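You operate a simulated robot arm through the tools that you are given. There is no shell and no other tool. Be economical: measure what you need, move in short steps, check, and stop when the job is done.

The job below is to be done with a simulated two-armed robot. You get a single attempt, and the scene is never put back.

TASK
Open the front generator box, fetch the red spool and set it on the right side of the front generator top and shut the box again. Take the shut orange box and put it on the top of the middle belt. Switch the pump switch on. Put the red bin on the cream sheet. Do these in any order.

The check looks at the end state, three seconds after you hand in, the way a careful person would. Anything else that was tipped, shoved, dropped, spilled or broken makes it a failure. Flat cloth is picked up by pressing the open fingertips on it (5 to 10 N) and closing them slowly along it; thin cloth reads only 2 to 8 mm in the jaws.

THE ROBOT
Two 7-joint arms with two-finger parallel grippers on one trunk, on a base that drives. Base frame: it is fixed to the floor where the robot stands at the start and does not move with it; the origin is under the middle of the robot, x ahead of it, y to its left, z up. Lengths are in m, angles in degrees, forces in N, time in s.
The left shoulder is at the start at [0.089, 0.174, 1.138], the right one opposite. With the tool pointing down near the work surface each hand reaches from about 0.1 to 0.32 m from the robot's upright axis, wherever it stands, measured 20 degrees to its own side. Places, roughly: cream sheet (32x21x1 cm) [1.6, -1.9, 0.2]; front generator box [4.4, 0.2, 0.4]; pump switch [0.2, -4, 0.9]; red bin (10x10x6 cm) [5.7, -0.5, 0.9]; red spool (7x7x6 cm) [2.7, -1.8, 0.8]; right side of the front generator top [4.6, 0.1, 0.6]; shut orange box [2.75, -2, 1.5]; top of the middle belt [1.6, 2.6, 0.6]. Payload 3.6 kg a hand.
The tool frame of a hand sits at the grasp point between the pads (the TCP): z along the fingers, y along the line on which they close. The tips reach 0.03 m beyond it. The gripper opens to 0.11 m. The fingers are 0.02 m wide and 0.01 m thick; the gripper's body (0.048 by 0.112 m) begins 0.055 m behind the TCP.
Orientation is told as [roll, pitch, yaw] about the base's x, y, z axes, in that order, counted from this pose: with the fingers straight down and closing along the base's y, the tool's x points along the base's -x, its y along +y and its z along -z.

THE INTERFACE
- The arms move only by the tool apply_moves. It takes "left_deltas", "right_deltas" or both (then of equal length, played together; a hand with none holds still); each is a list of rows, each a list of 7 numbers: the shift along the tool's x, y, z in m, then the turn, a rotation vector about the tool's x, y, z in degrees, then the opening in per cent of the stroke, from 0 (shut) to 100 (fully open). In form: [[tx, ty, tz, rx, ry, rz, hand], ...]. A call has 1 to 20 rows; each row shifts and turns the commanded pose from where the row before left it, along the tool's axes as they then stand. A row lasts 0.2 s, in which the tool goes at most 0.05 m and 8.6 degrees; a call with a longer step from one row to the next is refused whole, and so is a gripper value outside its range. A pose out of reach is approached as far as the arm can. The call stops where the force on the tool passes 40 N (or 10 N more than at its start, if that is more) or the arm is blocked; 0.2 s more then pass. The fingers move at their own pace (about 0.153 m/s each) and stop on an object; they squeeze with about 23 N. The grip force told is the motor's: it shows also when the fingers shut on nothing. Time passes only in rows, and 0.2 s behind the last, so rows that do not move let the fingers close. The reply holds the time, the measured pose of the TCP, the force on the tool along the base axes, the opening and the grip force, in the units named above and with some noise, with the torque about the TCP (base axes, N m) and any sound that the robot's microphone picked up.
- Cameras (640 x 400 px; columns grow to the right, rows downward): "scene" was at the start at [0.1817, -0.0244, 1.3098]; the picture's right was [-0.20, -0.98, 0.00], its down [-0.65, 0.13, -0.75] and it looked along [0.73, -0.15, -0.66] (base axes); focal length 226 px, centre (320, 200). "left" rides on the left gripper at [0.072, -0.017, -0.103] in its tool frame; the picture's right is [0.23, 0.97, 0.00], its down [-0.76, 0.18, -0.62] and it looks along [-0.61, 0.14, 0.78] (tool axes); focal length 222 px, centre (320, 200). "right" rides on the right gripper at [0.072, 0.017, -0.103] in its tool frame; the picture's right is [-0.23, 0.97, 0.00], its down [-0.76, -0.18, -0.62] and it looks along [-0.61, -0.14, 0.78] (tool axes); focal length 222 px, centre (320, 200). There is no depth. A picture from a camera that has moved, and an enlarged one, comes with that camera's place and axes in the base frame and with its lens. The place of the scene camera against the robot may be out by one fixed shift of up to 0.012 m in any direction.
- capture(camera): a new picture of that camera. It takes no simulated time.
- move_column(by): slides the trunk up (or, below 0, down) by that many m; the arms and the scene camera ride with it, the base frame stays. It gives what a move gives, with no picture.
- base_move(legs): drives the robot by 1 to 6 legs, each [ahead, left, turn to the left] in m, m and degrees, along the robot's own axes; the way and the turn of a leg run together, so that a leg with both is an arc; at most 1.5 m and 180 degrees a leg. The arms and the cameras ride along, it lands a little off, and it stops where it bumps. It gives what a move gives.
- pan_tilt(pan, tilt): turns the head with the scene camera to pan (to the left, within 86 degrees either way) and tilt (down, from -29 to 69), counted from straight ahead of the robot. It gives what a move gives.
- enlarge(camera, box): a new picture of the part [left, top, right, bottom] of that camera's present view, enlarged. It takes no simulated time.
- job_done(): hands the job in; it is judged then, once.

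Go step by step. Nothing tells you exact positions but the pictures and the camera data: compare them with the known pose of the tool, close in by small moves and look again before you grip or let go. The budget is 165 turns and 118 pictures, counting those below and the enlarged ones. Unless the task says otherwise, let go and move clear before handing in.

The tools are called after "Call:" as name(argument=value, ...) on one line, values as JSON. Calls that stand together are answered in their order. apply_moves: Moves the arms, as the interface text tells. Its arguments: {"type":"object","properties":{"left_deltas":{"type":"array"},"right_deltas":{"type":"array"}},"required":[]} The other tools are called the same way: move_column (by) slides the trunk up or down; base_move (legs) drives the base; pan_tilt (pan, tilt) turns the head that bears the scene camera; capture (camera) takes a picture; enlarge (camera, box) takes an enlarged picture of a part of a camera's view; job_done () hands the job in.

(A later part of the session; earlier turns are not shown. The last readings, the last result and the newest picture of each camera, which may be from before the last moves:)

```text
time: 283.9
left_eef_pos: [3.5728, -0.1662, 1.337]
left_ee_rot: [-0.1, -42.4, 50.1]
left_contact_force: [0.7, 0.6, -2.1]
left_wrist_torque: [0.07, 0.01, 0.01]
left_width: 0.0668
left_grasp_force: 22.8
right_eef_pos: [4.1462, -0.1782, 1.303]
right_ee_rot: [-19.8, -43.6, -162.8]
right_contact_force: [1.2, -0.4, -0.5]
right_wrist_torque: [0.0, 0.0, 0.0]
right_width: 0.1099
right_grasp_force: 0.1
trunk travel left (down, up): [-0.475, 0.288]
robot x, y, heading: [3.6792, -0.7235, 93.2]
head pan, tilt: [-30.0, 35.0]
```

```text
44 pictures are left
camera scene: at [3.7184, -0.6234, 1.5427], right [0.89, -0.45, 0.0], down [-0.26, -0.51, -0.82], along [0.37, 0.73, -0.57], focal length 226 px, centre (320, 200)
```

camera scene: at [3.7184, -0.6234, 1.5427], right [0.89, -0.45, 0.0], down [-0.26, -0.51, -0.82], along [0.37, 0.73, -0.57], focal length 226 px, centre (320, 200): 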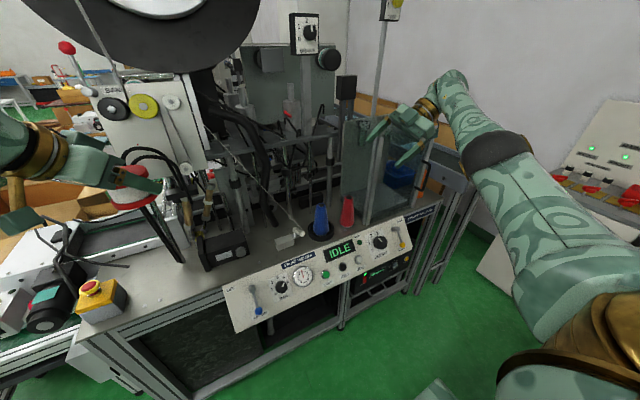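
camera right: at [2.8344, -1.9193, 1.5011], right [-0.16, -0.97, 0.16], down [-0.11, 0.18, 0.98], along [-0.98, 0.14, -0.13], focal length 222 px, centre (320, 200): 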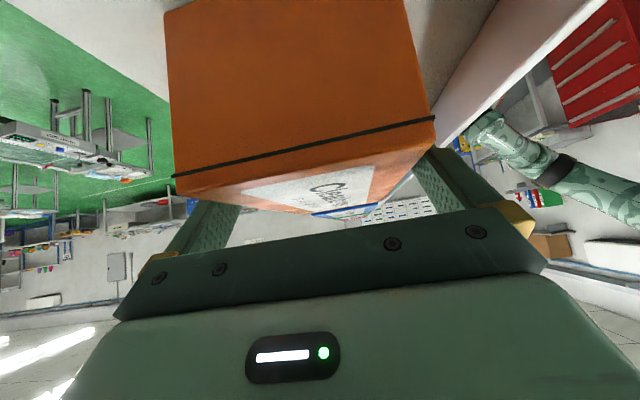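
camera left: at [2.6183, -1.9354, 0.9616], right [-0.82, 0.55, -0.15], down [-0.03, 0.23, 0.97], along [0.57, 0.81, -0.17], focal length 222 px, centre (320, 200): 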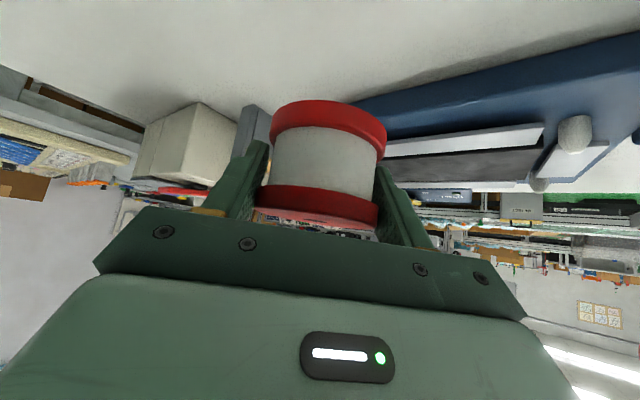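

The generator is probably the black unit in the compartment beneath the machine's right end. I'll back off a little, slide right and lower the camera to look.

Call:
base_move(legs=[[-0.15, 0, -3], [0, -0.75, 0]])

Call:
pan_tilt(pan=-5, tilt=45)

Call:
capture(camera="scene")

```text
time: 289.0
left_eef_pos: [4.3596, -0.3138, 1.3367]
left_ee_rot: [0.0, -42.3, 46.7]
left_contact_force: [-0.1, 0.1, -2.3]
left_wrist_torque: [0.02, 0.03, -0.03]
left_width: 0.0668
left_grasp_force: 23.6
right_eef_pos: [4.933, -0.3597, 1.303]
right_ee_rot: [-19.7, -43.6, -166.2]
right_contact_force: [0.1, 0.3, -0.8]
right_wrist_torque: [0.0, 0.01, 0.0]
right_width: 0.1103
right_grasp_force: 0.0
trunk travel left (down, up): [-0.475, 0.288]
robot x, y, heading: [4.4338, -0.8739, 89.8]
head pan, tilt: [-30.0, 35.0]
```

```text
time: 289.9
left_eef_pos: [4.3588, -0.3154, 1.3367]
left_ee_rot: [-0.1, -42.3, 46.8]
left_contact_force: [-0.9, 0.7, -2.0]
left_wrist_torque: [0.03, -0.01, -0.01]
left_width: 0.0666
left_grasp_force: 23.1
right_eef_pos: [4.932, -0.3598, 1.3031]
right_ee_rot: [-19.9, -43.6, -166.1]
right_contact_force: [0.1, 1.2, 0.1]
right_wrist_torque: [-0.02, 0.03, 0.01]
right_width: 0.1101
right_grasp_force: 0.1
trunk travel left (down, up): [-0.475, 0.288]
robot x, y, heading: [4.4382, -0.8729, 89.9]
head pan, tilt: [-5.0, 45.0]
```

```text
43 pictures are left
camera scene: at [4.442, -0.7745, 1.5279], right [1.0, -0.09, 0.0], down [-0.06, -0.7, -0.71], along [0.06, 0.7, -0.71], focal length 226 px, centre (320, 200)
```

scene: 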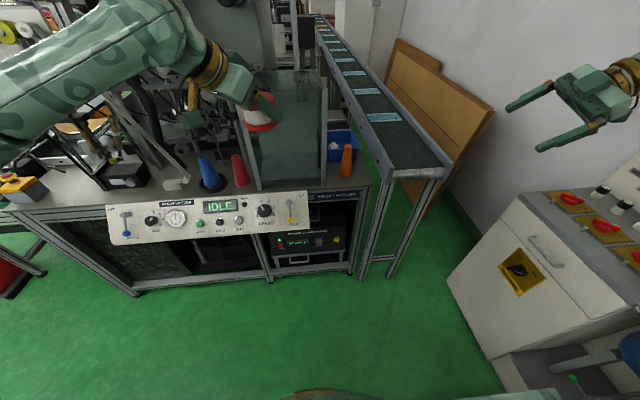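

Call:
enlarge(camera="scene", box=[230, 170, 390, 290])

```text
3.33 times, centred on (310, 230) of scene
camera zoom: at [4.442, -0.7745, 1.5279], right [1.0, -0.09, 0.0], down [-0.06, -0.7, -0.71], along [0.06, 0.7, -0.71], focal length 755 px, centre (353, 100)
```

zoom: 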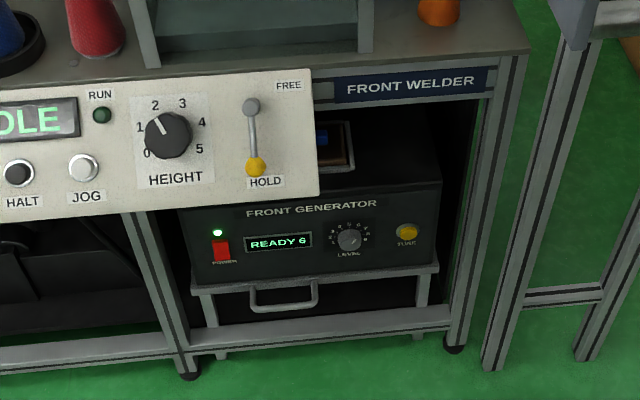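

The black unit is the Front Generator, and it has a grey pull handle beneath it (the drawer-like box). I'll lower the trunk to see it frontally.

Call:
move_column(by=-0.3)

Call:
enlarge(camera="scene", box=[200, 130, 424, 290])

Call:
pan_tilt(pan=86, tilt=45)

Call:
capture(camera="scene")

```text
time: 292.9
left_eef_pos: [4.358, -0.316, 1.0366]
left_ee_rot: [0.1, -42.5, 46.7]
left_contact_force: [-0.3, 0.2, -3.6]
left_wrist_torque: [0.0, -0.02, 0.02]
left_width: 0.0668
left_grasp_force: 23.0
right_eef_pos: [4.9323, -0.3191, 0.9304]
right_ee_rot: [-7.3, -45.1, -175.0]
right_contact_force: [0.4, -0.3, 0.7]
right_wrist_torque: [0.01, -0.01, -0.01]
right_width: 0.1101
right_grasp_force: 0.0
trunk travel left (down, up): [-0.175, 0.588]
robot x, y, heading: [4.4325, -0.8766, 89.7]
head pan, tilt: [-5.0, 45.0]
```

```text
2.50 times, centred on (312, 210) of scene
camera zoom: at [4.4422, -0.6616, 1.2216], right [1.0, -0.09, 0.0], down [-0.06, -0.7, -0.71], along [0.06, 0.7, -0.71], focal length 566 px, centre (340, 175)
```

zoom: 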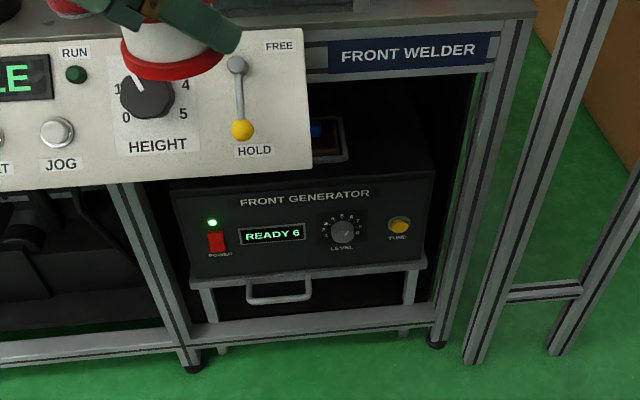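

```text
time: 294.5
left_eef_pos: [4.3596, -0.3158, 1.035]
left_ee_rot: [-0.1, -42.4, 46.8]
left_contact_force: [0.5, 0.0, -2.8]
left_wrist_torque: [-0.03, 0.0, 0.01]
left_width: 0.0666
left_grasp_force: 22.9
right_eef_pos: [4.9326, -0.3193, 0.9294]
right_ee_rot: [-7.4, -45.1, -175.1]
right_contact_force: [-0.4, -0.1, 0.1]
right_wrist_torque: [0.03, -0.01, 0.0]
right_width: 0.11
right_grasp_force: 0.1
trunk travel left (down, up): [-0.175, 0.588]
robot x, y, heading: [4.4334, -0.878, 90.0]
head pan, tilt: [85.9, 45.0]
```

```text
40 pictures are left
camera scene: at [4.3539, -0.7362, 1.2215], right [0.07, 1.0, 0.0], down [0.71, -0.05, -0.71], along [-0.71, 0.05, -0.71], focal length 226 px, centre (320, 200)
```

scene: 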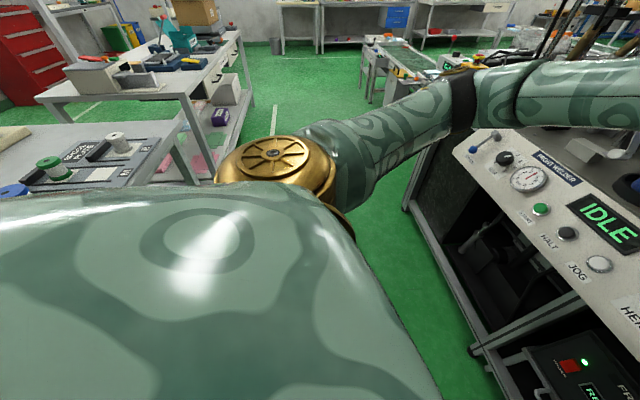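

Bench 2 sits right behind me, so I can't back up. I'll turn the right hand to point forward so I can use its camera on the drawer handle.

Call:
apply_moves(right_deltas=[[0, 0, 0, 5.5, 0, 5.8, 100], [0, 0, 0, 5.5, 0, 5.8, 100], [0, 0, 0, 5.5, 0, 5.8, 100], [0, 0, 0, 5.5, 0, 5.8, 100], [0, 0, 0, 5.5, 0, 5.8, 100], [0, 0, 0, 5.5, 0, 5.8, 100], [0, 0, 0, 5.5, 0, 5.8, 100], [0, 0, 0, 5.5, 0, 5.8, 100], [0, 0, 0, 5.5, 0, 5.8, 100], [0, 0, 0, 5.5, 0, 5.8, 100], [0, 0, 0, 5.5, 0, 5.8, 100]])

Call:
pan_tilt(pan=-10, tilt=45)

Call:
capture(camera="right")

```text
time: 296.9
left_eef_pos: [4.3598, -0.3161, 1.0347]
left_ee_rot: [-0.1, -42.5, 46.8]
left_contact_force: [0.0, 0.1, -1.8]
left_wrist_torque: [-0.01, 0.01, -0.03]
left_width: 0.0666
left_grasp_force: 23.4
right_eef_pos: [4.9327, -0.3188, 0.9307]
right_ee_rot: [2.4, -48.6, 90.3]
right_contact_force: [0.0, -0.1, 0.0]
right_wrist_torque: [0.03, 0.0, 0.02]
right_width: 0.1101
right_grasp_force: 0.1
trunk travel left (down, up): [-0.175, 0.588]
robot x, y, heading: [4.4336, -0.8777, 90.0]
head pan, tilt: [85.9, 45.0]
```

```text
time: 298.6
left_eef_pos: [4.3582, -0.3145, 1.0369]
left_ee_rot: [0.0, -42.4, 46.8]
left_contact_force: [0.2, 0.2, -1.8]
left_wrist_torque: [0.0, -0.01, 0.04]
left_width: 0.0668
left_grasp_force: 23.1
right_eef_pos: [4.9339, -0.319, 0.9297]
right_ee_rot: [2.5, -48.6, 90.3]
right_contact_force: [-0.2, 0.1, 0.8]
right_wrist_torque: [0.01, 0.0, 0.04]
right_width: 0.11
right_grasp_force: 0.0
trunk travel left (down, up): [-0.175, 0.588]
robot x, y, heading: [4.4339, -0.8746, 90.0]
head pan, tilt: [-10.0, 45.0]
```

```text
39 pictures are left
camera right: at [4.9222, -0.4446, 0.9442], right [-0.97, 0.11, 0.2], down [0.2, 0.04, 0.98], along [0.1, 0.99, -0.06], focal length 222 px, centre (320, 200)
```

right: 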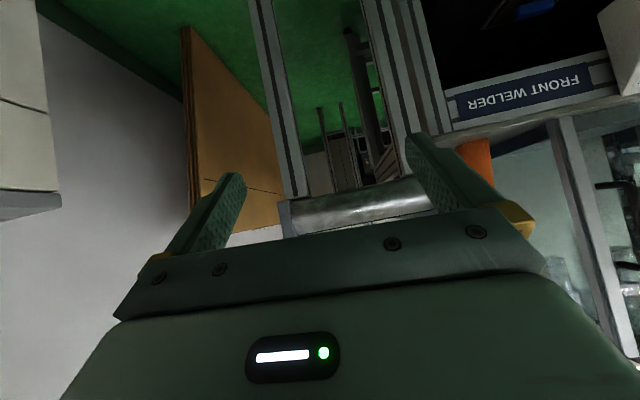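

Call:
base_move(legs=[[0, 0.3, 0]])

Call:
apply_moves(right_deltas=[[0.03, 0, 0.0264, 0, 0, 0, 100], [0.03, 0, 0.0264, 0, 0, 0, 100], [0.03, 0, 0.0264, 0, 0, 0, 100], [0.03, 0, 0.0264, 0, 0, 0, 100], [0.03, 0, 0.0264, 0, 0, 0, 100], [0.03, 0, 0.0264, 0, 0, 0, 100]])

Call:
capture(camera="right")

Call:
capture(camera="scene")

```text
time: 300.7
left_eef_pos: [4.0617, -0.315, 1.0349]
left_ee_rot: [0.0, -42.4, 46.7]
left_contact_force: [0.1, 0.5, -2.3]
left_wrist_torque: [0.0, -0.02, -0.01]
left_width: 0.0665
left_grasp_force: 23.1
right_eef_pos: [4.636, -0.3187, 0.9302]
right_ee_rot: [2.4, -48.7, 90.2]
right_contact_force: [0.0, -0.5, 0.6]
right_wrist_torque: [0.01, -0.01, -0.03]
right_width: 0.11
right_grasp_force: 0.1
trunk travel left (down, up): [-0.175, 0.588]
robot x, y, heading: [4.1392, -0.8756, 90.0]
head pan, tilt: [-10.0, 45.0]
```

```text
time: 302.1
left_eef_pos: [4.0632, -0.3144, 1.0357]
left_ee_rot: [-0.1, -42.4, 46.8]
left_contact_force: [0.4, -0.8, -2.9]
left_wrist_torque: [0.0, -0.01, -0.01]
left_width: 0.0668
left_grasp_force: 22.9
right_eef_pos: [4.6312, -0.3193, 0.6895]
right_ee_rot: [2.3, -48.6, 90.3]
right_contact_force: [-0.1, -0.8, -0.3]
right_wrist_torque: [0.03, 0.02, -0.05]
right_width: 0.1099
right_grasp_force: 0.0
trunk travel left (down, up): [-0.175, 0.588]
robot x, y, heading: [4.1367, -0.8753, 89.7]
head pan, tilt: [-10.0, 45.0]
```

```text
38 pictures are left
camera right: at [4.6205, -0.4444, 0.7032], right [-0.97, 0.11, 0.2], down [0.2, 0.04, 0.98], along [0.1, 0.99, -0.06], focal length 222 px, centre (320, 200)
```

right: 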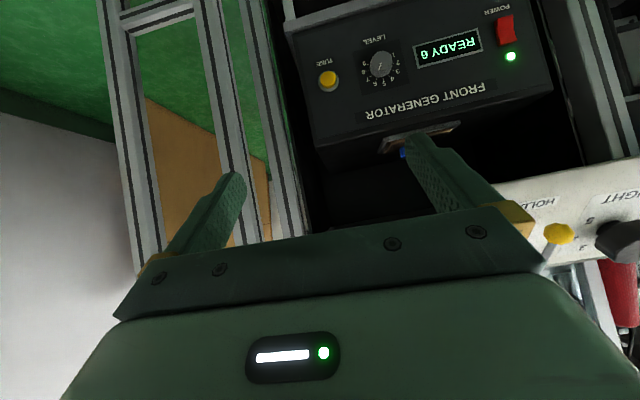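

```text
37 pictures are left
camera scene: at [4.1532, -0.6611, 1.2213], right [0.98, -0.18, 0.0], down [-0.12, -0.7, -0.71], along [0.12, 0.7, -0.71], focal length 226 px, centre (320, 200)
```

scene: 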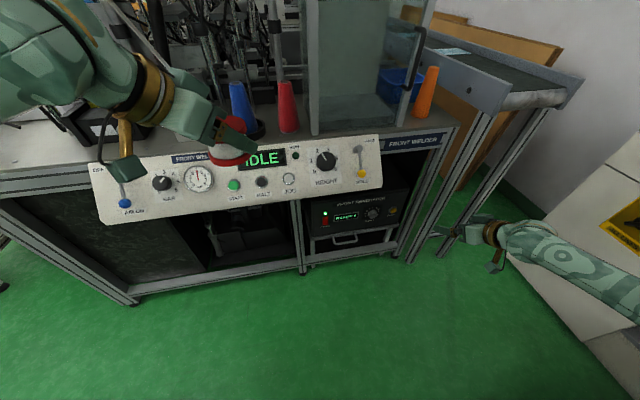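

Call:
apply_moves(right_deltas=[[0.03, 0, 0.0264, 0, 0, 0, 100], [0.03, 0, 0.0264, 0, 0, 0, 100], [0.03, 0, 0.0264, 0, 0, 0, 100], [0.03, 0, 0.0264, 0, 0, 0, 100], [0, 0, 0, 0, 0, 0, 100]])

Call:
capture(camera="right")

```text
time: 303.3
left_eef_pos: [4.0634, -0.3142, 1.0349]
left_ee_rot: [-0.1, -42.3, 46.7]
left_contact_force: [-0.4, 0.5, -2.8]
left_wrist_torque: [-0.01, -0.03, -0.02]
left_width: 0.0668
left_grasp_force: 23.3
right_eef_pos: [4.6289, -0.3166, 0.5297]
right_ee_rot: [2.5, -48.6, 90.2]
right_contact_force: [-0.2, 0.1, 0.0]
right_wrist_torque: [0.01, 0.0, -0.01]
right_width: 0.11
right_grasp_force: 0.1
trunk travel left (down, up): [-0.175, 0.588]
robot x, y, heading: [4.1388, -0.8784, 90.1]
head pan, tilt: [-10.0, 45.0]
```

```text
36 pictures are left
camera right: at [4.6184, -0.4424, 0.545], right [-0.97, 0.12, 0.2], down [0.2, 0.04, 0.98], along [0.11, 0.99, -0.06], focal length 222 px, centre (320, 200)
```

right: 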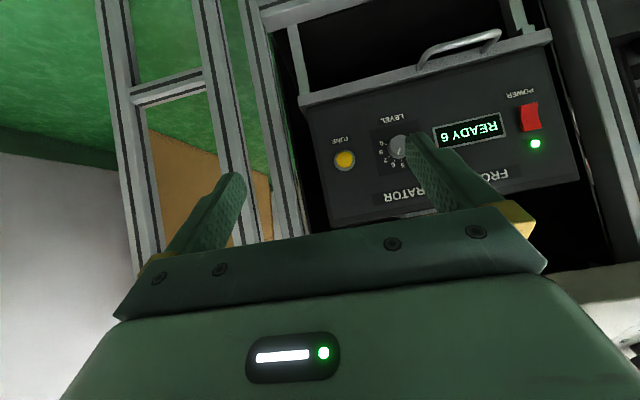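

Call:
enlarge(camera="right", box=[280, 0, 600, 200])

```text
2.00 times, centred on (440, 100) of right
camera zoom: at [4.6184, -0.4424, 0.545], right [-0.97, 0.12, 0.2], down [0.2, 0.04, 0.98], along [0.11, 0.99, -0.06], focal length 444 px, centre (80, 400)
```

zoom: 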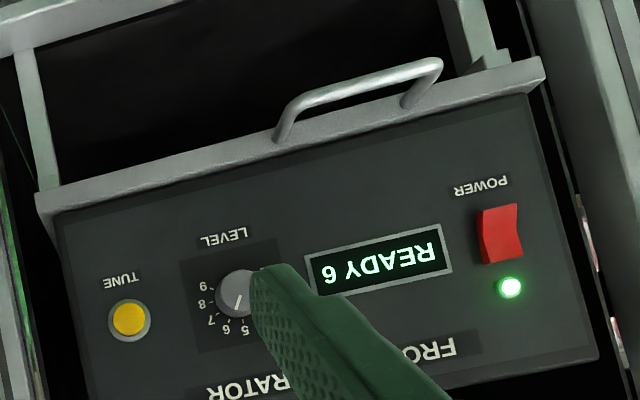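

The generator sits on a pull-out tray with a U-handle; the handle bar is near (4.38, -0.06, 0.31). I'll roll the right hand 90° so it closes vertically, and move it in front of the handle.

Call:
apply_moves(right_deltas=[[0, 0, 0, 0, 0, -8.2, 100], [0, 0, 0, 0, 0, -8.2, 100], [0, 0, 0, 0, 0, -8.2, 100], [0, 0, 0, 0, 0, -8.2, 100], [0, 0, 0, 0, 0, -8.2, 100], [0, 0, 0, 0, 0, -8.2, 100], [0, 0, 0, 0, 0, -8.2, 100], [0, 0, 0, 0, 0, -8.2, 100], [0, 0, 0, 0, 0, -8.2, 100], [0, 0, 0, 0, 0, -8.2, 100], [0, 0, 0, 0, 0, -8.2, 100], [-0.035, 0, 0, 3.8, 0, 0, 100], [-0.035, 0, 0, 3.8, 0, 0, 100], [-0.035, 0, 0, 3.8, 0, 0, 100], [-0.035, 0, 0, 0, 0, 0, 100], [-0.035, 0, 0, 0, 0, 0, 100], [-0.035, 0, 0, 0, 0, 0, 100], [-0.035, 0, 0, 0, 0, 0, 100], [0, 0, 0, 0, 0, 0, 100]])

Call:
capture(camera="right")

```text
time: 307.3
left_eef_pos: [4.0641, -0.3149, 1.0345]
left_ee_rot: [-0.1, -42.4, 46.7]
left_contact_force: [0.7, -0.3, -1.8]
left_wrist_torque: [-0.01, 0.02, 0.0]
left_width: 0.0665
left_grasp_force: 23.0
right_eef_pos: [4.3817, -0.3254, 0.5406]
right_ee_rot: [-60.1, -1.5, -177.8]
right_contact_force: [-0.3, 0.6, -0.6]
right_wrist_torque: [-0.01, 0.01, -0.02]
right_width: 0.11
right_grasp_force: 0.2
trunk travel left (down, up): [-0.175, 0.588]
robot x, y, heading: [4.1364, -0.8765, 89.9]
head pan, tilt: [-10.0, 45.0]
```

```text
34 pictures are left
camera right: at [4.4591, -0.4213, 0.5747], right [-0.23, -0.49, -0.84], down [-0.73, -0.48, 0.48], along [-0.64, 0.72, -0.25], focal length 222 px, centre (320, 200)
```

right: 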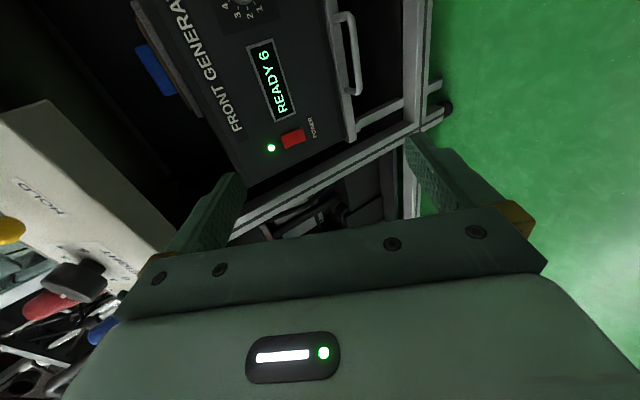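

The handle bar is confirmed at (4.378, -0.058, 0.313). I'll move to the pre-grasp point.

Call:
apply_moves(right_deltas=[[0, 0.0107, 0.0358, 0, 0, 0, 100], [0, 0.0107, 0.0358, 0, 0, 0, 100], [0, 0.0107, 0.0358, 0, 0, 0, 100], [0, 0.0107, 0.0358, 0, 0, 0, 100], [0, 0.0107, 0.0358, 0, 0, 0, 100], [0, 0.0107, 0.0358, 0, 0, 0, 100], [0, 0, 0, 0, 0, 0, 100]])

Call:
capture(camera="right")

```text
time: 308.9
left_eef_pos: [4.0638, -0.314, 1.0357]
left_ee_rot: [0.0, -42.3, 46.8]
left_contact_force: [-0.6, -0.2, -1.8]
left_wrist_torque: [-0.02, 0.0, 0.02]
left_width: 0.0666
left_grasp_force: 22.9
right_eef_pos: [4.3768, -0.2577, 0.4664]
right_ee_rot: [-60.2, -1.5, -177.8]
right_contact_force: [0.3, -0.5, 0.9]
right_wrist_torque: [0.02, -0.01, 0.0]
right_width: 0.1098
right_grasp_force: 0.1
right hand out of reach, approached as far as the arm can: row 3, 4, 5, 6
trunk travel left (down, up): [-0.175, 0.588]
robot x, y, heading: [4.1379, -0.8756, 90.0]
head pan, tilt: [-10.0, 45.0]
```

```text
33 pictures are left
camera right: at [4.4552, -0.3525, 0.5011], right [-0.23, -0.49, -0.84], down [-0.73, -0.48, 0.48], along [-0.64, 0.72, -0.25], focal length 222 px, centre (320, 200)
```

right: 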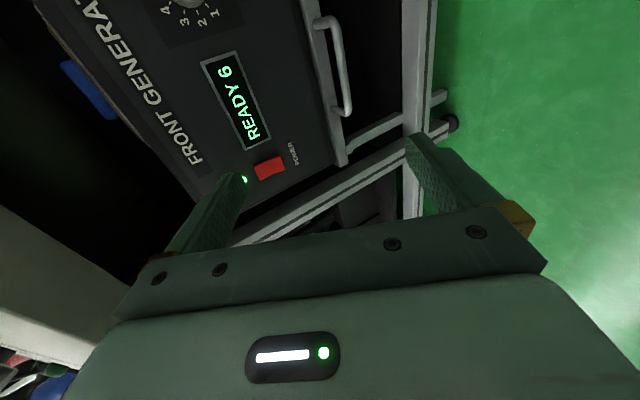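

The arm needs a lower shoulder. I'll back the hand off slightly, lower the trunk 0.14 and retry.

Call:
apply_moves(right_deltas=[[0, -0.0107, -0.0358, 0, 0, 0, 100], [0, -0.0107, -0.0358, 0, 0, 0, 100], [0, -0.0107, -0.0358, 0, 0, 0, 100], [0, -0.0107, -0.0358, 0, 0, 0, 100], [0, 0, 0, 0, 0, 0, 100]])

Call:
move_column(by=-0.14)

Call:
capture(camera="scene")

```text
time: 310.1
left_eef_pos: [4.0632, -0.3148, 1.0359]
left_ee_rot: [-0.1, -42.4, 46.7]
left_contact_force: [0.4, 0.8, -1.7]
left_wrist_torque: [-0.01, 0.0, 0.01]
left_width: 0.0665
left_grasp_force: 23.3
right_eef_pos: [4.3833, -0.3618, 0.575]
right_ee_rot: [-60.0, -1.4, -177.8]
right_contact_force: [-0.4, -0.6, 0.5]
right_wrist_torque: [0.0, -0.04, 0.0]
right_width: 0.1102
right_grasp_force: 0.0
trunk travel left (down, up): [-0.175, 0.588]
robot x, y, heading: [4.1369, -0.8764, 89.9]
head pan, tilt: [-10.0, 45.0]
```

```text
time: 311.7
left_eef_pos: [4.0628, -0.3138, 0.8969]
left_ee_rot: [-0.2, -42.4, 46.7]
left_contact_force: [0.3, -0.7, -1.7]
left_wrist_torque: [0.0, -0.01, 0.02]
left_width: 0.0668
left_grasp_force: 23.1
right_eef_pos: [4.384, -0.3618, 0.435]
right_ee_rot: [-60.2, -1.5, -177.8]
right_contact_force: [0.9, 0.3, 0.1]
right_wrist_torque: [0.02, 0.0, 0.01]
right_width: 0.1101
right_grasp_force: 0.0
trunk travel left (down, up): [-0.035, 0.728]
robot x, y, heading: [4.1376, -0.8746, 89.8]
head pan, tilt: [-10.0, 45.0]
```

```text
32 pictures are left
camera scene: at [4.1531, -0.576, 1.0716], right [0.98, -0.18, 0.0], down [-0.12, -0.7, -0.71], along [0.12, 0.7, -0.71], focal length 226 px, centre (320, 200)
```

scene: 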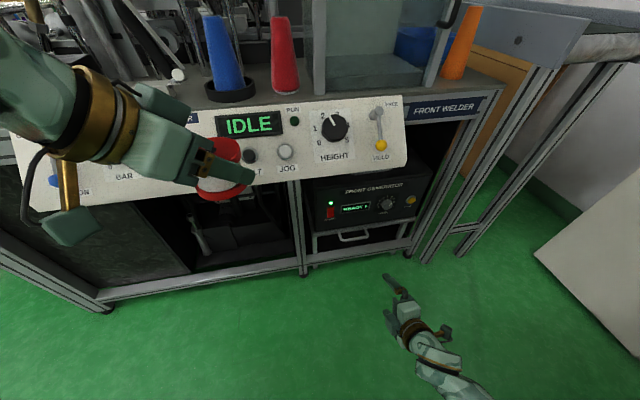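

Call:
apply_moves(right_deltas=[[-0.001, -0.0092, 0.0388, 0, 0, 0, 100], [-0.001, -0.0092, 0.0388, 0, 0, 0, 100], [-0.001, -0.0092, 0.0388, 0, 0, 0, 100], [-0.001, -0.0092, 0.0388, 0, 0, 0, 100], [-0.001, -0.0092, 0.0388, 0, 0, 0, 100], [0, 0, 0, 0, 0, 0, 100]])

Call:
capture(camera="right")

```text
time: 313.1
left_eef_pos: [4.0634, -0.315, 0.8958]
left_ee_rot: [0.0, -42.4, 46.7]
left_contact_force: [-0.2, -0.1, -2.8]
left_wrist_torque: [0.01, -0.01, 0.0]
left_width: 0.0669
left_grasp_force: 23.3
right_eef_pos: [4.3701, -0.1711, 0.3742]
right_ee_rot: [-60.1, -1.5, -177.8]
right_contact_force: [0.3, 0.7, 0.3]
right_wrist_torque: [-0.01, -0.01, 0.03]
right_width: 0.1101
right_grasp_force: 0.2
trunk travel left (down, up): [-0.035, 0.728]
robot x, y, heading: [4.1358, -0.8769, 89.7]
head pan, tilt: [-10.0, 45.0]
```

```text
31 pictures are left
camera right: at [4.449, -0.2664, 0.4094], right [-0.23, -0.49, -0.84], down [-0.73, -0.48, 0.48], along [-0.64, 0.72, -0.25], focal length 222 px, centre (320, 200)
```

right: 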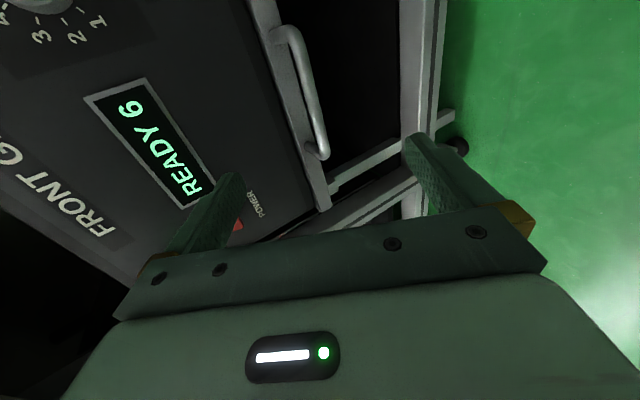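

The fully open hand would hit the generator face, so I'll narrow the opening, flatten the fingers and then slide onto the bar.

Call:
apply_moves(right_deltas=[[0.003, 0, -0.01, 6.7, 0, 0, 45], [0.003, 0, -0.01, 6.7, 0, 0, 45], [0.003, 0, -0.01, 6.6, 0, 0, 45], [0, 0.0135, 0, 0, 0, 0, 45], [0, 0.0135, 0, 0, 0, 0, 45], [0, 0.0135, 0, 0, 0, 0, 45], [0, 0, 0.025, 0, 0, 0, 45], [0, 0, 0.025, 0, 0, 0, 45], [0, 0, 0.025, 0, 0, 0, 45], [0, 0, 0.02, 0, 0, 0, 45], [0, 0, 0, 0, 0, 0, 45]])

Call:
capture(camera="right")

```text
time: 315.5
left_eef_pos: [4.0628, -0.3139, 0.895]
left_ee_rot: [-0.1, -42.4, 46.7]
left_contact_force: [0.0, -0.9, -2.8]
left_wrist_torque: [0.02, -0.06, 0.0]
left_width: 0.0666
left_grasp_force: 23.4
right_eef_pos: [4.3763, -0.1583, 0.3846]
right_ee_rot: [-80.1, -1.5, -177.9]
right_contact_force: [-1.1, 0.0, 0.2]
right_wrist_torque: [0.0, -0.04, -0.02]
right_width: 0.0495
right_grasp_force: 0.1
right hand out of reach, approached as far as the arm can: row 6, 7, 8, 9, 10
trunk travel left (down, up): [-0.035, 0.728]
robot x, y, heading: [4.1359, -0.8735, 89.9]
head pan, tilt: [-10.0, 45.0]
```

```text
30 pictures are left
camera right: at [4.4546, -0.2602, 0.3852], right [-0.25, -0.18, -0.95], down [-0.73, -0.61, 0.3], along [-0.64, 0.77, 0.02], focal length 222 px, centre (320, 200)
```

right: 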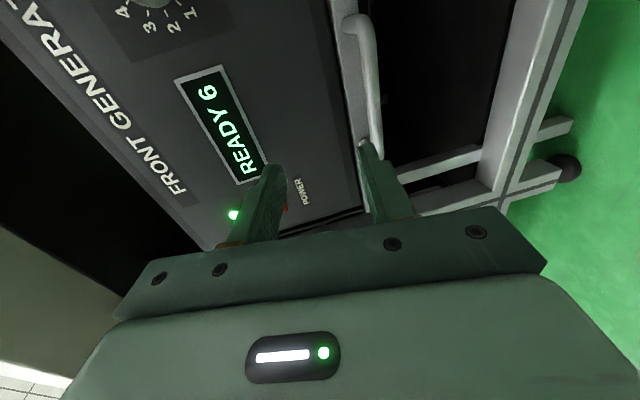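

I need the base closer. I'll retract the right hand, raise the spool hand above the panel, and drive 0.1 forward.

Call:
apply_moves(right_deltas=[[0, 0, -0.03, 0, 0, 0, 45], [0, 0, -0.03, 0, 0, 0, 45], [0, 0, -0.03, 0, 0, 0, 45], [0, 0, -0.03, 0, 0, 0, 45], [0, 0, 0, 0, 0, 0, 45], [0, 0, 0, 0, 0, 0, 45]], left_deltas=[[-0.027, 0, -0.0295, 0, 0, 0, 0], [-0.027, 0, -0.0295, 0, 0, 0, 0], [-0.027, 0, -0.0295, 0, 0, 0, 0], [-0.027, 0, -0.0295, 0, 0, 0, 0], [-0.027, 0, -0.0295, 0, 0, 0, 0], [0, 0, 0, 0, 0, 0, 0]])

Call:
base_move(legs=[[0.12, 0, 0]])

Call:
capture(camera="scene")

```text
time: 316.9
left_eef_pos: [4.062, -0.3156, 1.0981]
left_ee_rot: [-0.1, -42.3, 46.6]
left_contact_force: [0.9, -0.5, -2.6]
left_wrist_torque: [0.01, -0.01, 0.02]
left_width: 0.0669
left_grasp_force: 22.9
right_eef_pos: [4.3816, -0.276, 0.4089]
right_ee_rot: [-80.1, -1.5, -177.8]
right_contact_force: [-0.4, 0.0, 0.0]
right_wrist_torque: [0.01, -0.01, -0.04]
right_width: 0.0494
right_grasp_force: 0.0
trunk travel left (down, up): [-0.035, 0.728]
robot x, y, heading: [4.1369, -0.8778, 90.1]
head pan, tilt: [-10.0, 45.0]
```

```text
time: 318.2
left_eef_pos: [4.0628, -0.1916, 1.0978]
left_ee_rot: [-0.1, -42.3, 46.7]
left_contact_force: [0.5, 0.6, -2.5]
left_wrist_torque: [-0.02, -0.02, 0.02]
left_width: 0.0667
left_grasp_force: 23.1
right_eef_pos: [4.3823, -0.1541, 0.4079]
right_ee_rot: [-80.0, -1.5, -178.0]
right_contact_force: [-1.0, -0.2, 0.7]
right_wrist_torque: [0.02, 0.01, 0.0]
right_width: 0.0491
right_grasp_force: 0.0
trunk travel left (down, up): [-0.035, 0.728]
robot x, y, heading: [4.1373, -0.7546, 89.9]
head pan, tilt: [-10.0, 45.0]
```

```text
29 pictures are left
camera scene: at [4.1538, -0.4526, 1.071], right [0.98, -0.18, 0.0], down [-0.13, -0.7, -0.71], along [0.13, 0.69, -0.71], focal length 226 px, centre (320, 200)
```

scene: 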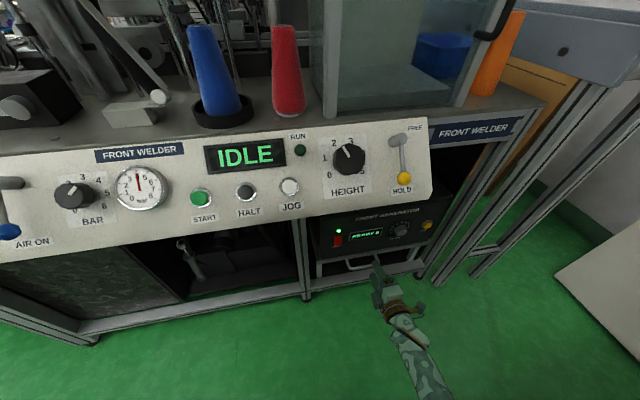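

Call:
apply_moves(right_deltas=[[0, 0.03, 0.0053, 0, 0, 0, 45], [0, 0.03, 0.0053, 0, 0, 0, 45], [0, 0.03, 0.0053, 0, 0, 0, 45], [0, 0, 0, 0, 0, 0, 45], [0, -0.0044, 0.025, 0, 0, 0, 45], [0, 0, 0, 0, 0, 0, 45]])

Call:
capture(camera="right")

```text
time: 319.6
left_eef_pos: [4.0634, -0.1935, 1.0985]
left_ee_rot: [-0.1, -42.3, 46.8]
left_contact_force: [0.1, -0.3, -2.7]
left_wrist_torque: [-0.01, 0.02, -0.01]
left_width: 0.0664
left_grasp_force: 22.7
right_eef_pos: [4.3845, -0.1335, 0.3313]
right_ee_rot: [-80.2, -1.5, -177.8]
right_contact_force: [-0.1, -0.3, -0.6]
right_wrist_torque: [0.04, 0.0, 0.04]
right_width: 0.0495
right_grasp_force: 0.2
right hand out of reach, approached as far as the arm can: row 3, 5
trunk travel left (down, up): [-0.035, 0.728]
robot x, y, heading: [4.1371, -0.7516, 89.8]
head pan, tilt: [-10.0, 45.0]
```

```text
28 pictures are left
camera right: at [4.4618, -0.2341, 0.33], right [-0.25, -0.18, -0.95], down [-0.73, -0.61, 0.3], along [-0.64, 0.77, 0.02], focal length 222 px, centre (320, 200)
```

right: 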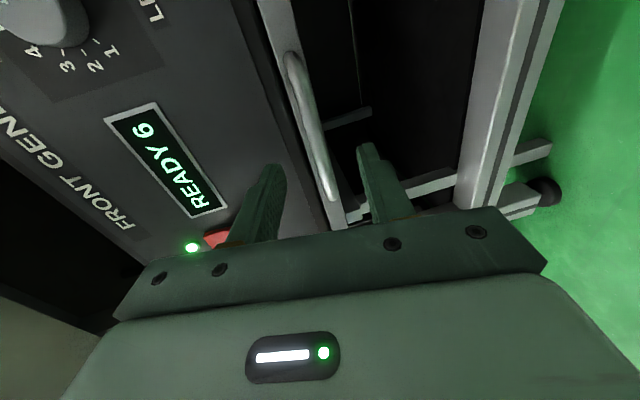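

The bar lies between the fingers, so I just need 5 cm more forward. I'll raise the spool hand a bit and creep the base.

Call:
apply_moves(left_deltas=[[-0.027, 0, -0.0295, 0, 0, 0, 0], [-0.027, 0, -0.0295, 0, 0, 0, 0]])

Call:
base_move(legs=[[0.055, 0, 0]])

Call:
capture(camera="right")

```text
time: 320.2
left_eef_pos: [4.0624, -0.1949, 1.1775]
left_ee_rot: [0.0, -42.3, 46.7]
left_contact_force: [-0.5, -0.7, -2.1]
left_wrist_torque: [-0.02, -0.02, -0.01]
left_width: 0.0668
left_grasp_force: 23.4
right_eef_pos: [4.3836, -0.1329, 0.3305]
right_ee_rot: [-80.1, -1.5, -177.9]
right_contact_force: [1.1, 0.2, -0.2]
right_wrist_torque: [0.0, -0.02, -0.01]
right_width: 0.0498
right_grasp_force: 0.1
trunk travel left (down, up): [-0.035, 0.728]
robot x, y, heading: [4.1375, -0.7568, 89.8]
head pan, tilt: [-10.0, 45.0]
```

```text
time: 321.1
left_eef_pos: [4.0635, -0.1386, 1.176]
left_ee_rot: [0.0, -42.4, 46.6]
left_contact_force: [-0.3, 0.8, -2.2]
left_wrist_torque: [-0.01, 0.02, 0.0]
left_width: 0.0669
left_grasp_force: 23.2
right_eef_pos: [4.3852, -0.0788, 0.329]
right_ee_rot: [-80.0, -1.5, -177.9]
right_contact_force: [0.0, -0.5, 0.0]
right_wrist_torque: [0.0, -0.01, 0.0]
right_width: 0.0495
right_grasp_force: 0.1
trunk travel left (down, up): [-0.035, 0.728]
robot x, y, heading: [4.1386, -0.6989, 89.8]
head pan, tilt: [-10.0, 45.0]
```

```text
27 pictures are left
camera right: at [4.4628, -0.1795, 0.3294], right [-0.25, -0.18, -0.95], down [-0.73, -0.61, 0.3], along [-0.63, 0.77, 0.02], focal length 222 px, centre (320, 200)
```

right: 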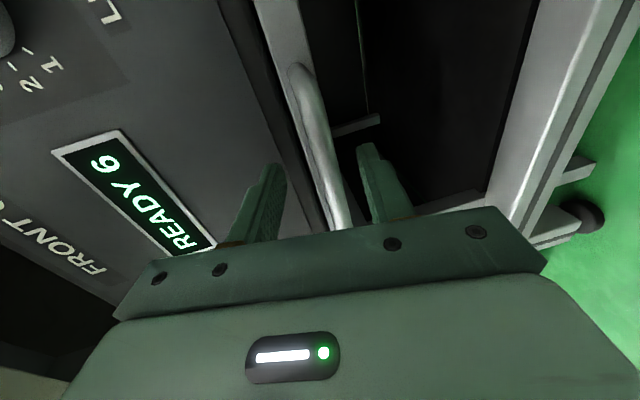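

The bar is between the fingers. I'll close on it and pull by backing the base.

Call:
apply_moves(right_deltas=[[0, 0, 0, 0, 0, 0, 0], [0, 0, 0, 0, 0, 0, 0], [0, 0, 0, 0, 0, 0, 0]])

Call:
base_move(legs=[[-0.15, 0, 0]])

Call:
capture(camera="scene")

```text
time: 321.9
left_eef_pos: [4.0646, -0.1374, 1.1755]
left_ee_rot: [-0.3, -42.2, 46.6]
left_contact_force: [-0.2, 0.4, -2.4]
left_wrist_torque: [0.0, 0.01, 0.04]
left_width: 0.0669
left_grasp_force: 23.5
right_eef_pos: [4.3847, -0.0834, 0.3237]
right_ee_rot: [-78.7, -1.1, -177.8]
right_contact_force: [1.7, 3.6, -23.2]
right_wrist_torque: [-0.16, -1.16, -0.26]
right_width: 0.0123
right_grasp_force: 44.9
trunk travel left (down, up): [-0.035, 0.728]
robot x, y, heading: [4.1399, -0.6994, 89.6]
head pan, tilt: [-10.0, 45.0]
stopped in row 3 (right hand): the force on the tool passed its limit at 41 N (the readings are from after the stop); the commanded pose is now the measured one
```

```text
time: 323.2
left_eef_pos: [4.0667, -0.2878, 1.1734]
left_ee_rot: [-0.2, -42.0, 46.3]
left_contact_force: [0.4, 0.5, -2.2]
left_wrist_torque: [0.02, 0.0, 0.02]
left_width: 0.0664
left_grasp_force: 22.4
right_eef_pos: [4.3878, -0.2367, 0.3228]
right_ee_rot: [-78.9, -1.4, -178.2]
right_contact_force: [21.4, -2.7, -30.3]
right_wrist_torque: [-0.07, -1.15, -1.07]
right_width: 0.0119
right_grasp_force: 44.6
trunk travel left (down, up): [-0.035, 0.728]
robot x, y, heading: [4.1355, -0.853, 89.6]
head pan, tilt: [-10.0, 45.0]
```

```text
26 pictures are left
camera scene: at [4.1557, -0.5487, 1.0701], right [0.98, -0.18, 0.0], down [-0.13, -0.7, -0.7], along [0.13, 0.69, -0.71], focal length 226 px, centre (320, 200)
```

scene: 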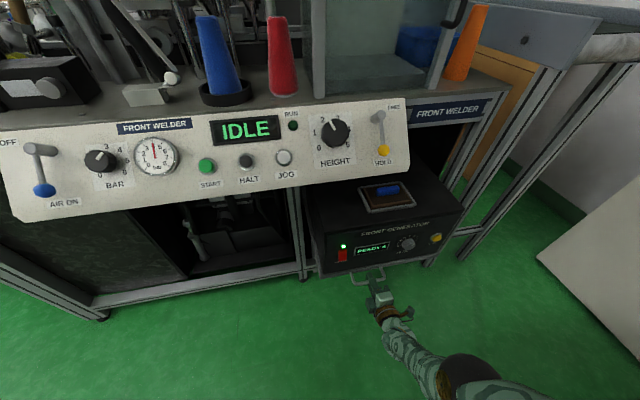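

The generator slid out 0.15 m. I'll pull a little more with the arm, then release and withdraw.

Call:
apply_moves(right_deltas=[[0, 0.002, -0.02, 0, 0, 0, 0], [0, 0.002, -0.02, 0, 0, 0, 0], [0, 0.002, -0.02, 0, 0, 0, 0]])

Call:
apply_moves(right_deltas=[[0, 0, 0, 0, 0, 0, 60], [0, 0, 0, 0, 0, 0, 60], [0, 0, -0.03, 0, 0, 0, 60], [0, 0, -0.03, 0, 0, 0, 60], [0, 0, -0.03, 0, 0, 0, 60]])

Call:
capture(camera="scene")

```text
time: 324.0
left_eef_pos: [4.0653, -0.2881, 1.174]
left_ee_rot: [-0.3, -42.0, 46.4]
left_contact_force: [0.3, -0.7, -1.6]
left_wrist_torque: [-0.02, 0.0, 0.01]
left_width: 0.0667
left_grasp_force: 23.3
right_eef_pos: [4.3894, -0.3031, 0.3231]
right_ee_rot: [-77.9, -1.3, -178.0]
right_contact_force: [-2.5, -6.5, -42.5]
right_wrist_torque: [-0.18, -1.02, -0.32]
right_width: 0.0122
right_grasp_force: 44.6
trunk travel left (down, up): [-0.035, 0.728]
robot x, y, heading: [4.1362, -0.8495, 89.5]
head pan, tilt: [-10.0, 45.0]
```

```text
time: 325.2
left_eef_pos: [4.0642, -0.2918, 1.1766]
left_ee_rot: [-0.1, -42.3, 46.4]
left_contact_force: [0.0, -0.3, -2.3]
left_wrist_torque: [-0.01, -0.03, 0.01]
left_width: 0.0666
left_grasp_force: 22.7
right_eef_pos: [4.3908, -0.3883, 0.3485]
right_ee_rot: [-79.1, -1.3, -178.2]
right_contact_force: [0.9, 0.5, 0.7]
right_wrist_torque: [0.03, 0.0, -0.01]
right_width: 0.066
right_grasp_force: 0.0
trunk travel left (down, up): [-0.035, 0.728]
robot x, y, heading: [4.1351, -0.8506, 89.5]
head pan, tilt: [-10.0, 45.0]
```

```text
25 pictures are left
camera scene: at [4.1539, -0.5514, 1.0714], right [0.98, -0.18, 0.0], down [-0.13, -0.7, -0.71], along [0.13, 0.69, -0.71], focal length 226 px, centre (320, 200)
```

scene: 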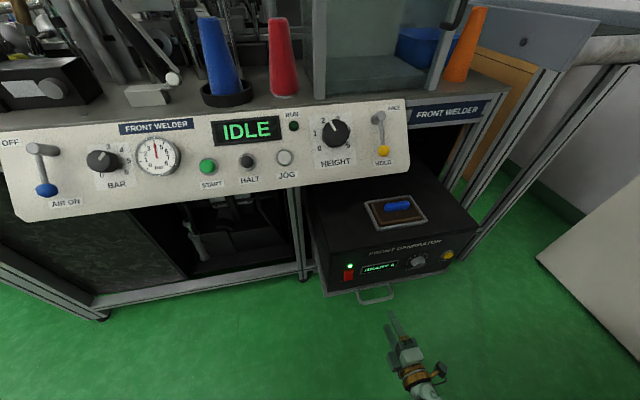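

The generator is out about 0.21 m and its right-hand top is free, around (4.605, -0.17, 0.573). I'll shift the base right and lower the spool hand.

Call:
base_move(legs=[[0, -0.53, 0]])

Call:
apply_moves(left_deltas=[[0.0269, 0, 0.0296, 0, 0, 0, 0], [0.0269, 0, 0.0296, 0, 0, 0, 0], [0.0269, 0, 0.0296, 0, 0, 0, 0], [0.0269, 0, 0.0296, 0, 0, 0, 0], [0.0269, 0, 0.0296, 0, 0, 0, 0], [0.0269, 0, 0.0296, 0, 0, 0, 0], [0.0269, 0, 0.0296, 0, 0, 0, 0], [0.0269, 0, 0.0296, 0, 0, 0, 0], [0.0269, 0, 0.0296, 0, 0, 0, 0], [0, 0, 0, 0, 0, 0, 0]])

Call:
capture(camera="scene")

```text
time: 328.4
left_eef_pos: [4.61, -0.2973, 1.1765]
left_ee_rot: [0.0, -42.3, 46.2]
left_contact_force: [1.0, -0.5, -3.0]
left_wrist_torque: [-0.01, -0.03, -0.01]
left_width: 0.0663
left_grasp_force: 22.9
right_eef_pos: [4.9358, -0.3944, 0.3488]
right_ee_rot: [-79.1, -1.3, -178.3]
right_contact_force: [-0.7, 0.0, 0.4]
right_wrist_torque: [-0.03, 0.02, -0.02]
right_width: 0.0659
right_grasp_force: 0.2
trunk travel left (down, up): [-0.035, 0.728]
robot x, y, heading: [4.6791, -0.8585, 89.5]
head pan, tilt: [-10.0, 45.0]
```

```text
time: 330.6
left_eef_pos: [4.6118, -0.3012, 0.814]
left_ee_rot: [0.0, -42.3, 46.2]
left_contact_force: [-1.1, 0.6, -2.0]
left_wrist_torque: [-0.04, -0.03, -0.02]
left_width: 0.0666
left_grasp_force: 22.7
right_eef_pos: [4.9364, -0.3931, 0.3486]
right_ee_rot: [-79.0, -1.3, -178.3]
right_contact_force: [-0.5, 0.0, -0.3]
right_wrist_torque: [0.02, -0.01, 0.01]
right_width: 0.0661
right_grasp_force: 0.1
trunk travel left (down, up): [-0.035, 0.728]
robot x, y, heading: [4.68, -0.8552, 89.4]
head pan, tilt: [-10.0, 45.0]
```

```text
24 pictures are left
camera scene: at [4.6991, -0.557, 1.0713], right [0.98, -0.19, 0.0], down [-0.13, -0.7, -0.71], along [0.13, 0.69, -0.71], focal length 226 px, centre (320, 200)
```

scene: 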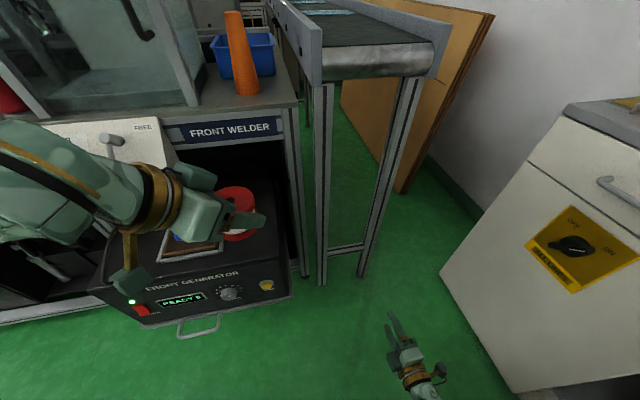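

Call:
apply_moves(left_deltas=[[0.0021, 0.0199, 0.0278, 0, 0, 0, 0], [0.0021, 0.0199, 0.0278, 0, 0, 0, 0], [0.0021, 0.0199, 0.0278, 0, 0, 0, 0], [0.0021, 0.0199, 0.0278, 0, 0, 0, 0], [0.0021, 0.0199, 0.0278, 0, 0, 0, 0], [0, 0, 0, 0, 0, 0, 0]])

Call:
capture(camera="left")

Call:
capture(camera="scene")

```text
time: 332.0
left_eef_pos: [4.6006, -0.1664, 0.7065]
left_ee_rot: [-0.1, -42.3, 46.2]
left_contact_force: [-0.3, 0.3, -2.0]
left_wrist_torque: [0.01, -0.01, 0.0]
left_width: 0.0666
left_grasp_force: 23.1
right_eef_pos: [4.9375, -0.3945, 0.3485]
right_ee_rot: [-79.1, -1.3, -178.2]
right_contact_force: [0.1, 0.4, -0.1]
right_wrist_torque: [0.0, -0.01, 0.01]
right_width: 0.0657
right_grasp_force: 0.0
trunk travel left (down, up): [-0.035, 0.728]
robot x, y, heading: [4.6801, -0.856, 89.5]
head pan, tilt: [-10.0, 45.0]
```

```text
23 pictures are left
camera left: at [4.5282, -0.2664, 0.7346], right [-0.82, 0.55, -0.15], down [-0.03, 0.23, 0.97], along [0.57, 0.8, -0.17], focal length 222 px, centre (320, 200)
```

left: 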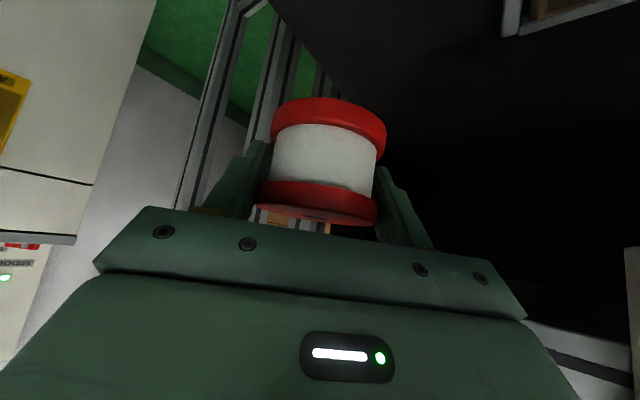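

```text
22 pictures are left
camera scene: at [4.6991, -0.5569, 1.0713], right [0.98, -0.19, 0.0], down [-0.13, -0.7, -0.71], along [0.13, 0.69, -0.71], focal length 226 px, centre (320, 200)
```

scene: 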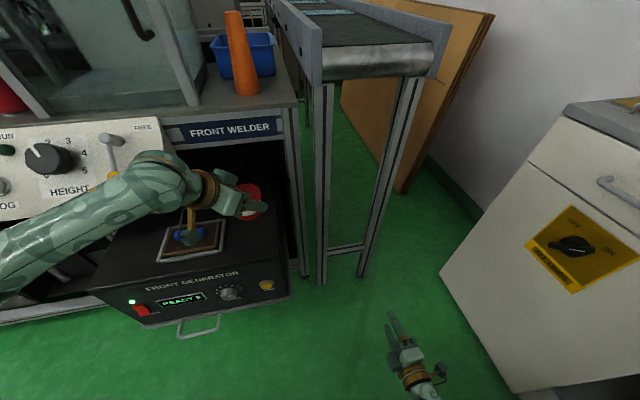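

The spool is over the right part of the top. I'll centre it at x≈4.585 and lower it until contact.

Call:
apply_moves(left_deltas=[[0.0146, 0.0027, 0.0121, 0, 0, 0, 0], [0.0146, 0.0027, 0.0121, 0, 0, 0, 0], [0.0146, 0.0027, 0.0121, 0, 0, 0, 0], [0.0146, 0.0027, 0.0121, 0, 0, 0, 0], [0.0027, 0, 0.003, 0, 0, 0, 0], [0.0027, 0, 0.003, 0, 0, 0, 0], [0, 0, 0, 0, 0, 0, 0]])

Call:
enlarge(camera="left", box=[200, 0, 520, 240])

```text
time: 333.6
left_eef_pos: [4.5855, -0.1666, 0.6226]
left_ee_rot: [-0.1, -42.3, 46.2]
left_contact_force: [0.4, -0.8, -2.6]
left_wrist_torque: [-0.01, 0.0, -0.01]
left_width: 0.0668
left_grasp_force: 23.0
right_eef_pos: [4.9366, -0.3936, 0.3484]
right_ee_rot: [-79.0, -1.3, -178.4]
right_contact_force: [-0.3, -0.1, -0.2]
right_wrist_torque: [0.02, -0.03, -0.01]
right_width: 0.066
right_grasp_force: 0.0
trunk travel left (down, up): [-0.035, 0.728]
robot x, y, heading: [4.6864, -0.8541, 89.4]
head pan, tilt: [-10.0, 45.0]
```

```text
1.67 times, centred on (360, 120) of left
camera zoom: at [4.5123, -0.2665, 0.6502], right [-0.82, 0.55, -0.15], down [-0.03, 0.23, 0.97], along [0.57, 0.8, -0.17], focal length 370 px, centre (253, 333)
```

zoom: 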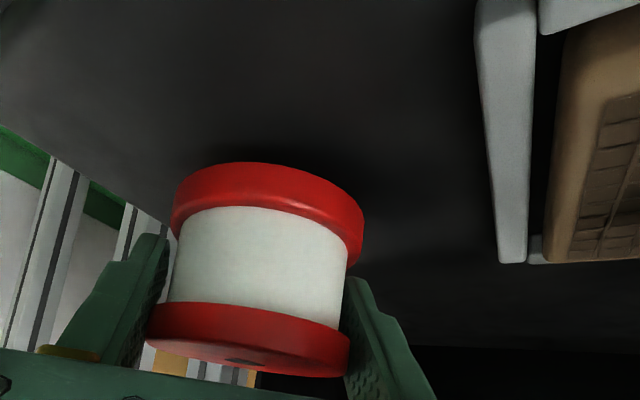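

Call:
apply_moves(left_deltas=[[0.0024, 0, 0.0026, 0, 0, 0, 0], [0.0024, 0, 0.0026, 0, 0, 0, 0], [0, 0, 0, 0, 0, 0, 0]])

```text
time: 334.4
left_eef_pos: [4.5845, -0.166, 0.6162]
left_ee_rot: [-0.2, -42.3, 46.2]
left_contact_force: [0.0, 0.0, -2.3]
left_wrist_torque: [-0.01, 0.03, 0.0]
left_width: 0.0664
left_grasp_force: 23.1
right_eef_pos: [4.9366, -0.3938, 0.3484]
right_ee_rot: [-79.2, -1.2, -178.4]
right_contact_force: [-0.5, 0.1, 0.8]
right_wrist_torque: [-0.03, 0.03, 0.0]
right_width: 0.0662
right_grasp_force: 0.1
trunk travel left (down, up): [-0.035, 0.728]
robot x, y, heading: [4.6791, -0.8578, 89.2]
head pan, tilt: [-10.0, 45.0]
```

Call:
apply_moves(left_deltas=[[0.0024, 0, 0.0026, 0, 0, 0, 0], [0.0024, 0, 0.0026, 0, 0, 0, 0], [0, 0, 0, 0, 0, 0, 0]])

Call:
enlarge(camera="left", box=[200, 0, 520, 240])

```text
time: 335.2
left_eef_pos: [4.5859, -0.1675, 0.6105]
left_ee_rot: [-0.1, -42.4, 46.2]
left_contact_force: [0.3, 0.2, 3.3]
left_wrist_torque: [-0.08, -0.14, -0.06]
left_width: 0.0662
left_grasp_force: 22.8
right_eef_pos: [4.9361, -0.3941, 0.3488]
right_ee_rot: [-79.1, -1.2, -178.3]
right_contact_force: [1.1, 0.0, 0.2]
right_wrist_torque: [0.0, 0.01, 0.01]
right_width: 0.0661
right_grasp_force: 0.0
trunk travel left (down, up): [-0.035, 0.728]
robot x, y, heading: [4.6834, -0.859, 89.5]
head pan, tilt: [-10.0, 45.0]
```

```text
1.67 times, centred on (360, 120) of left
camera zoom: at [4.5121, -0.2673, 0.6381], right [-0.82, 0.55, -0.15], down [-0.03, 0.23, 0.97], along [0.57, 0.8, -0.17], focal length 370 px, centre (253, 333)
```

zoom: 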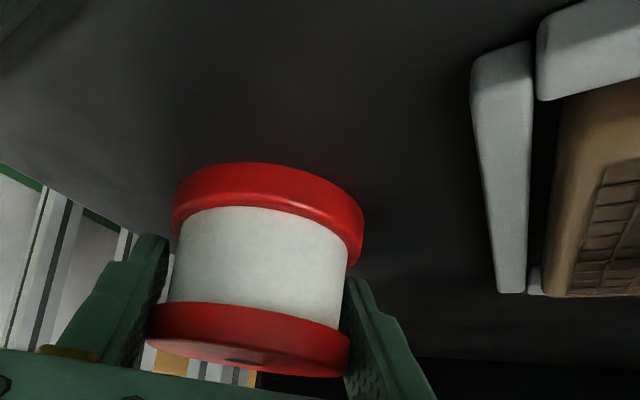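

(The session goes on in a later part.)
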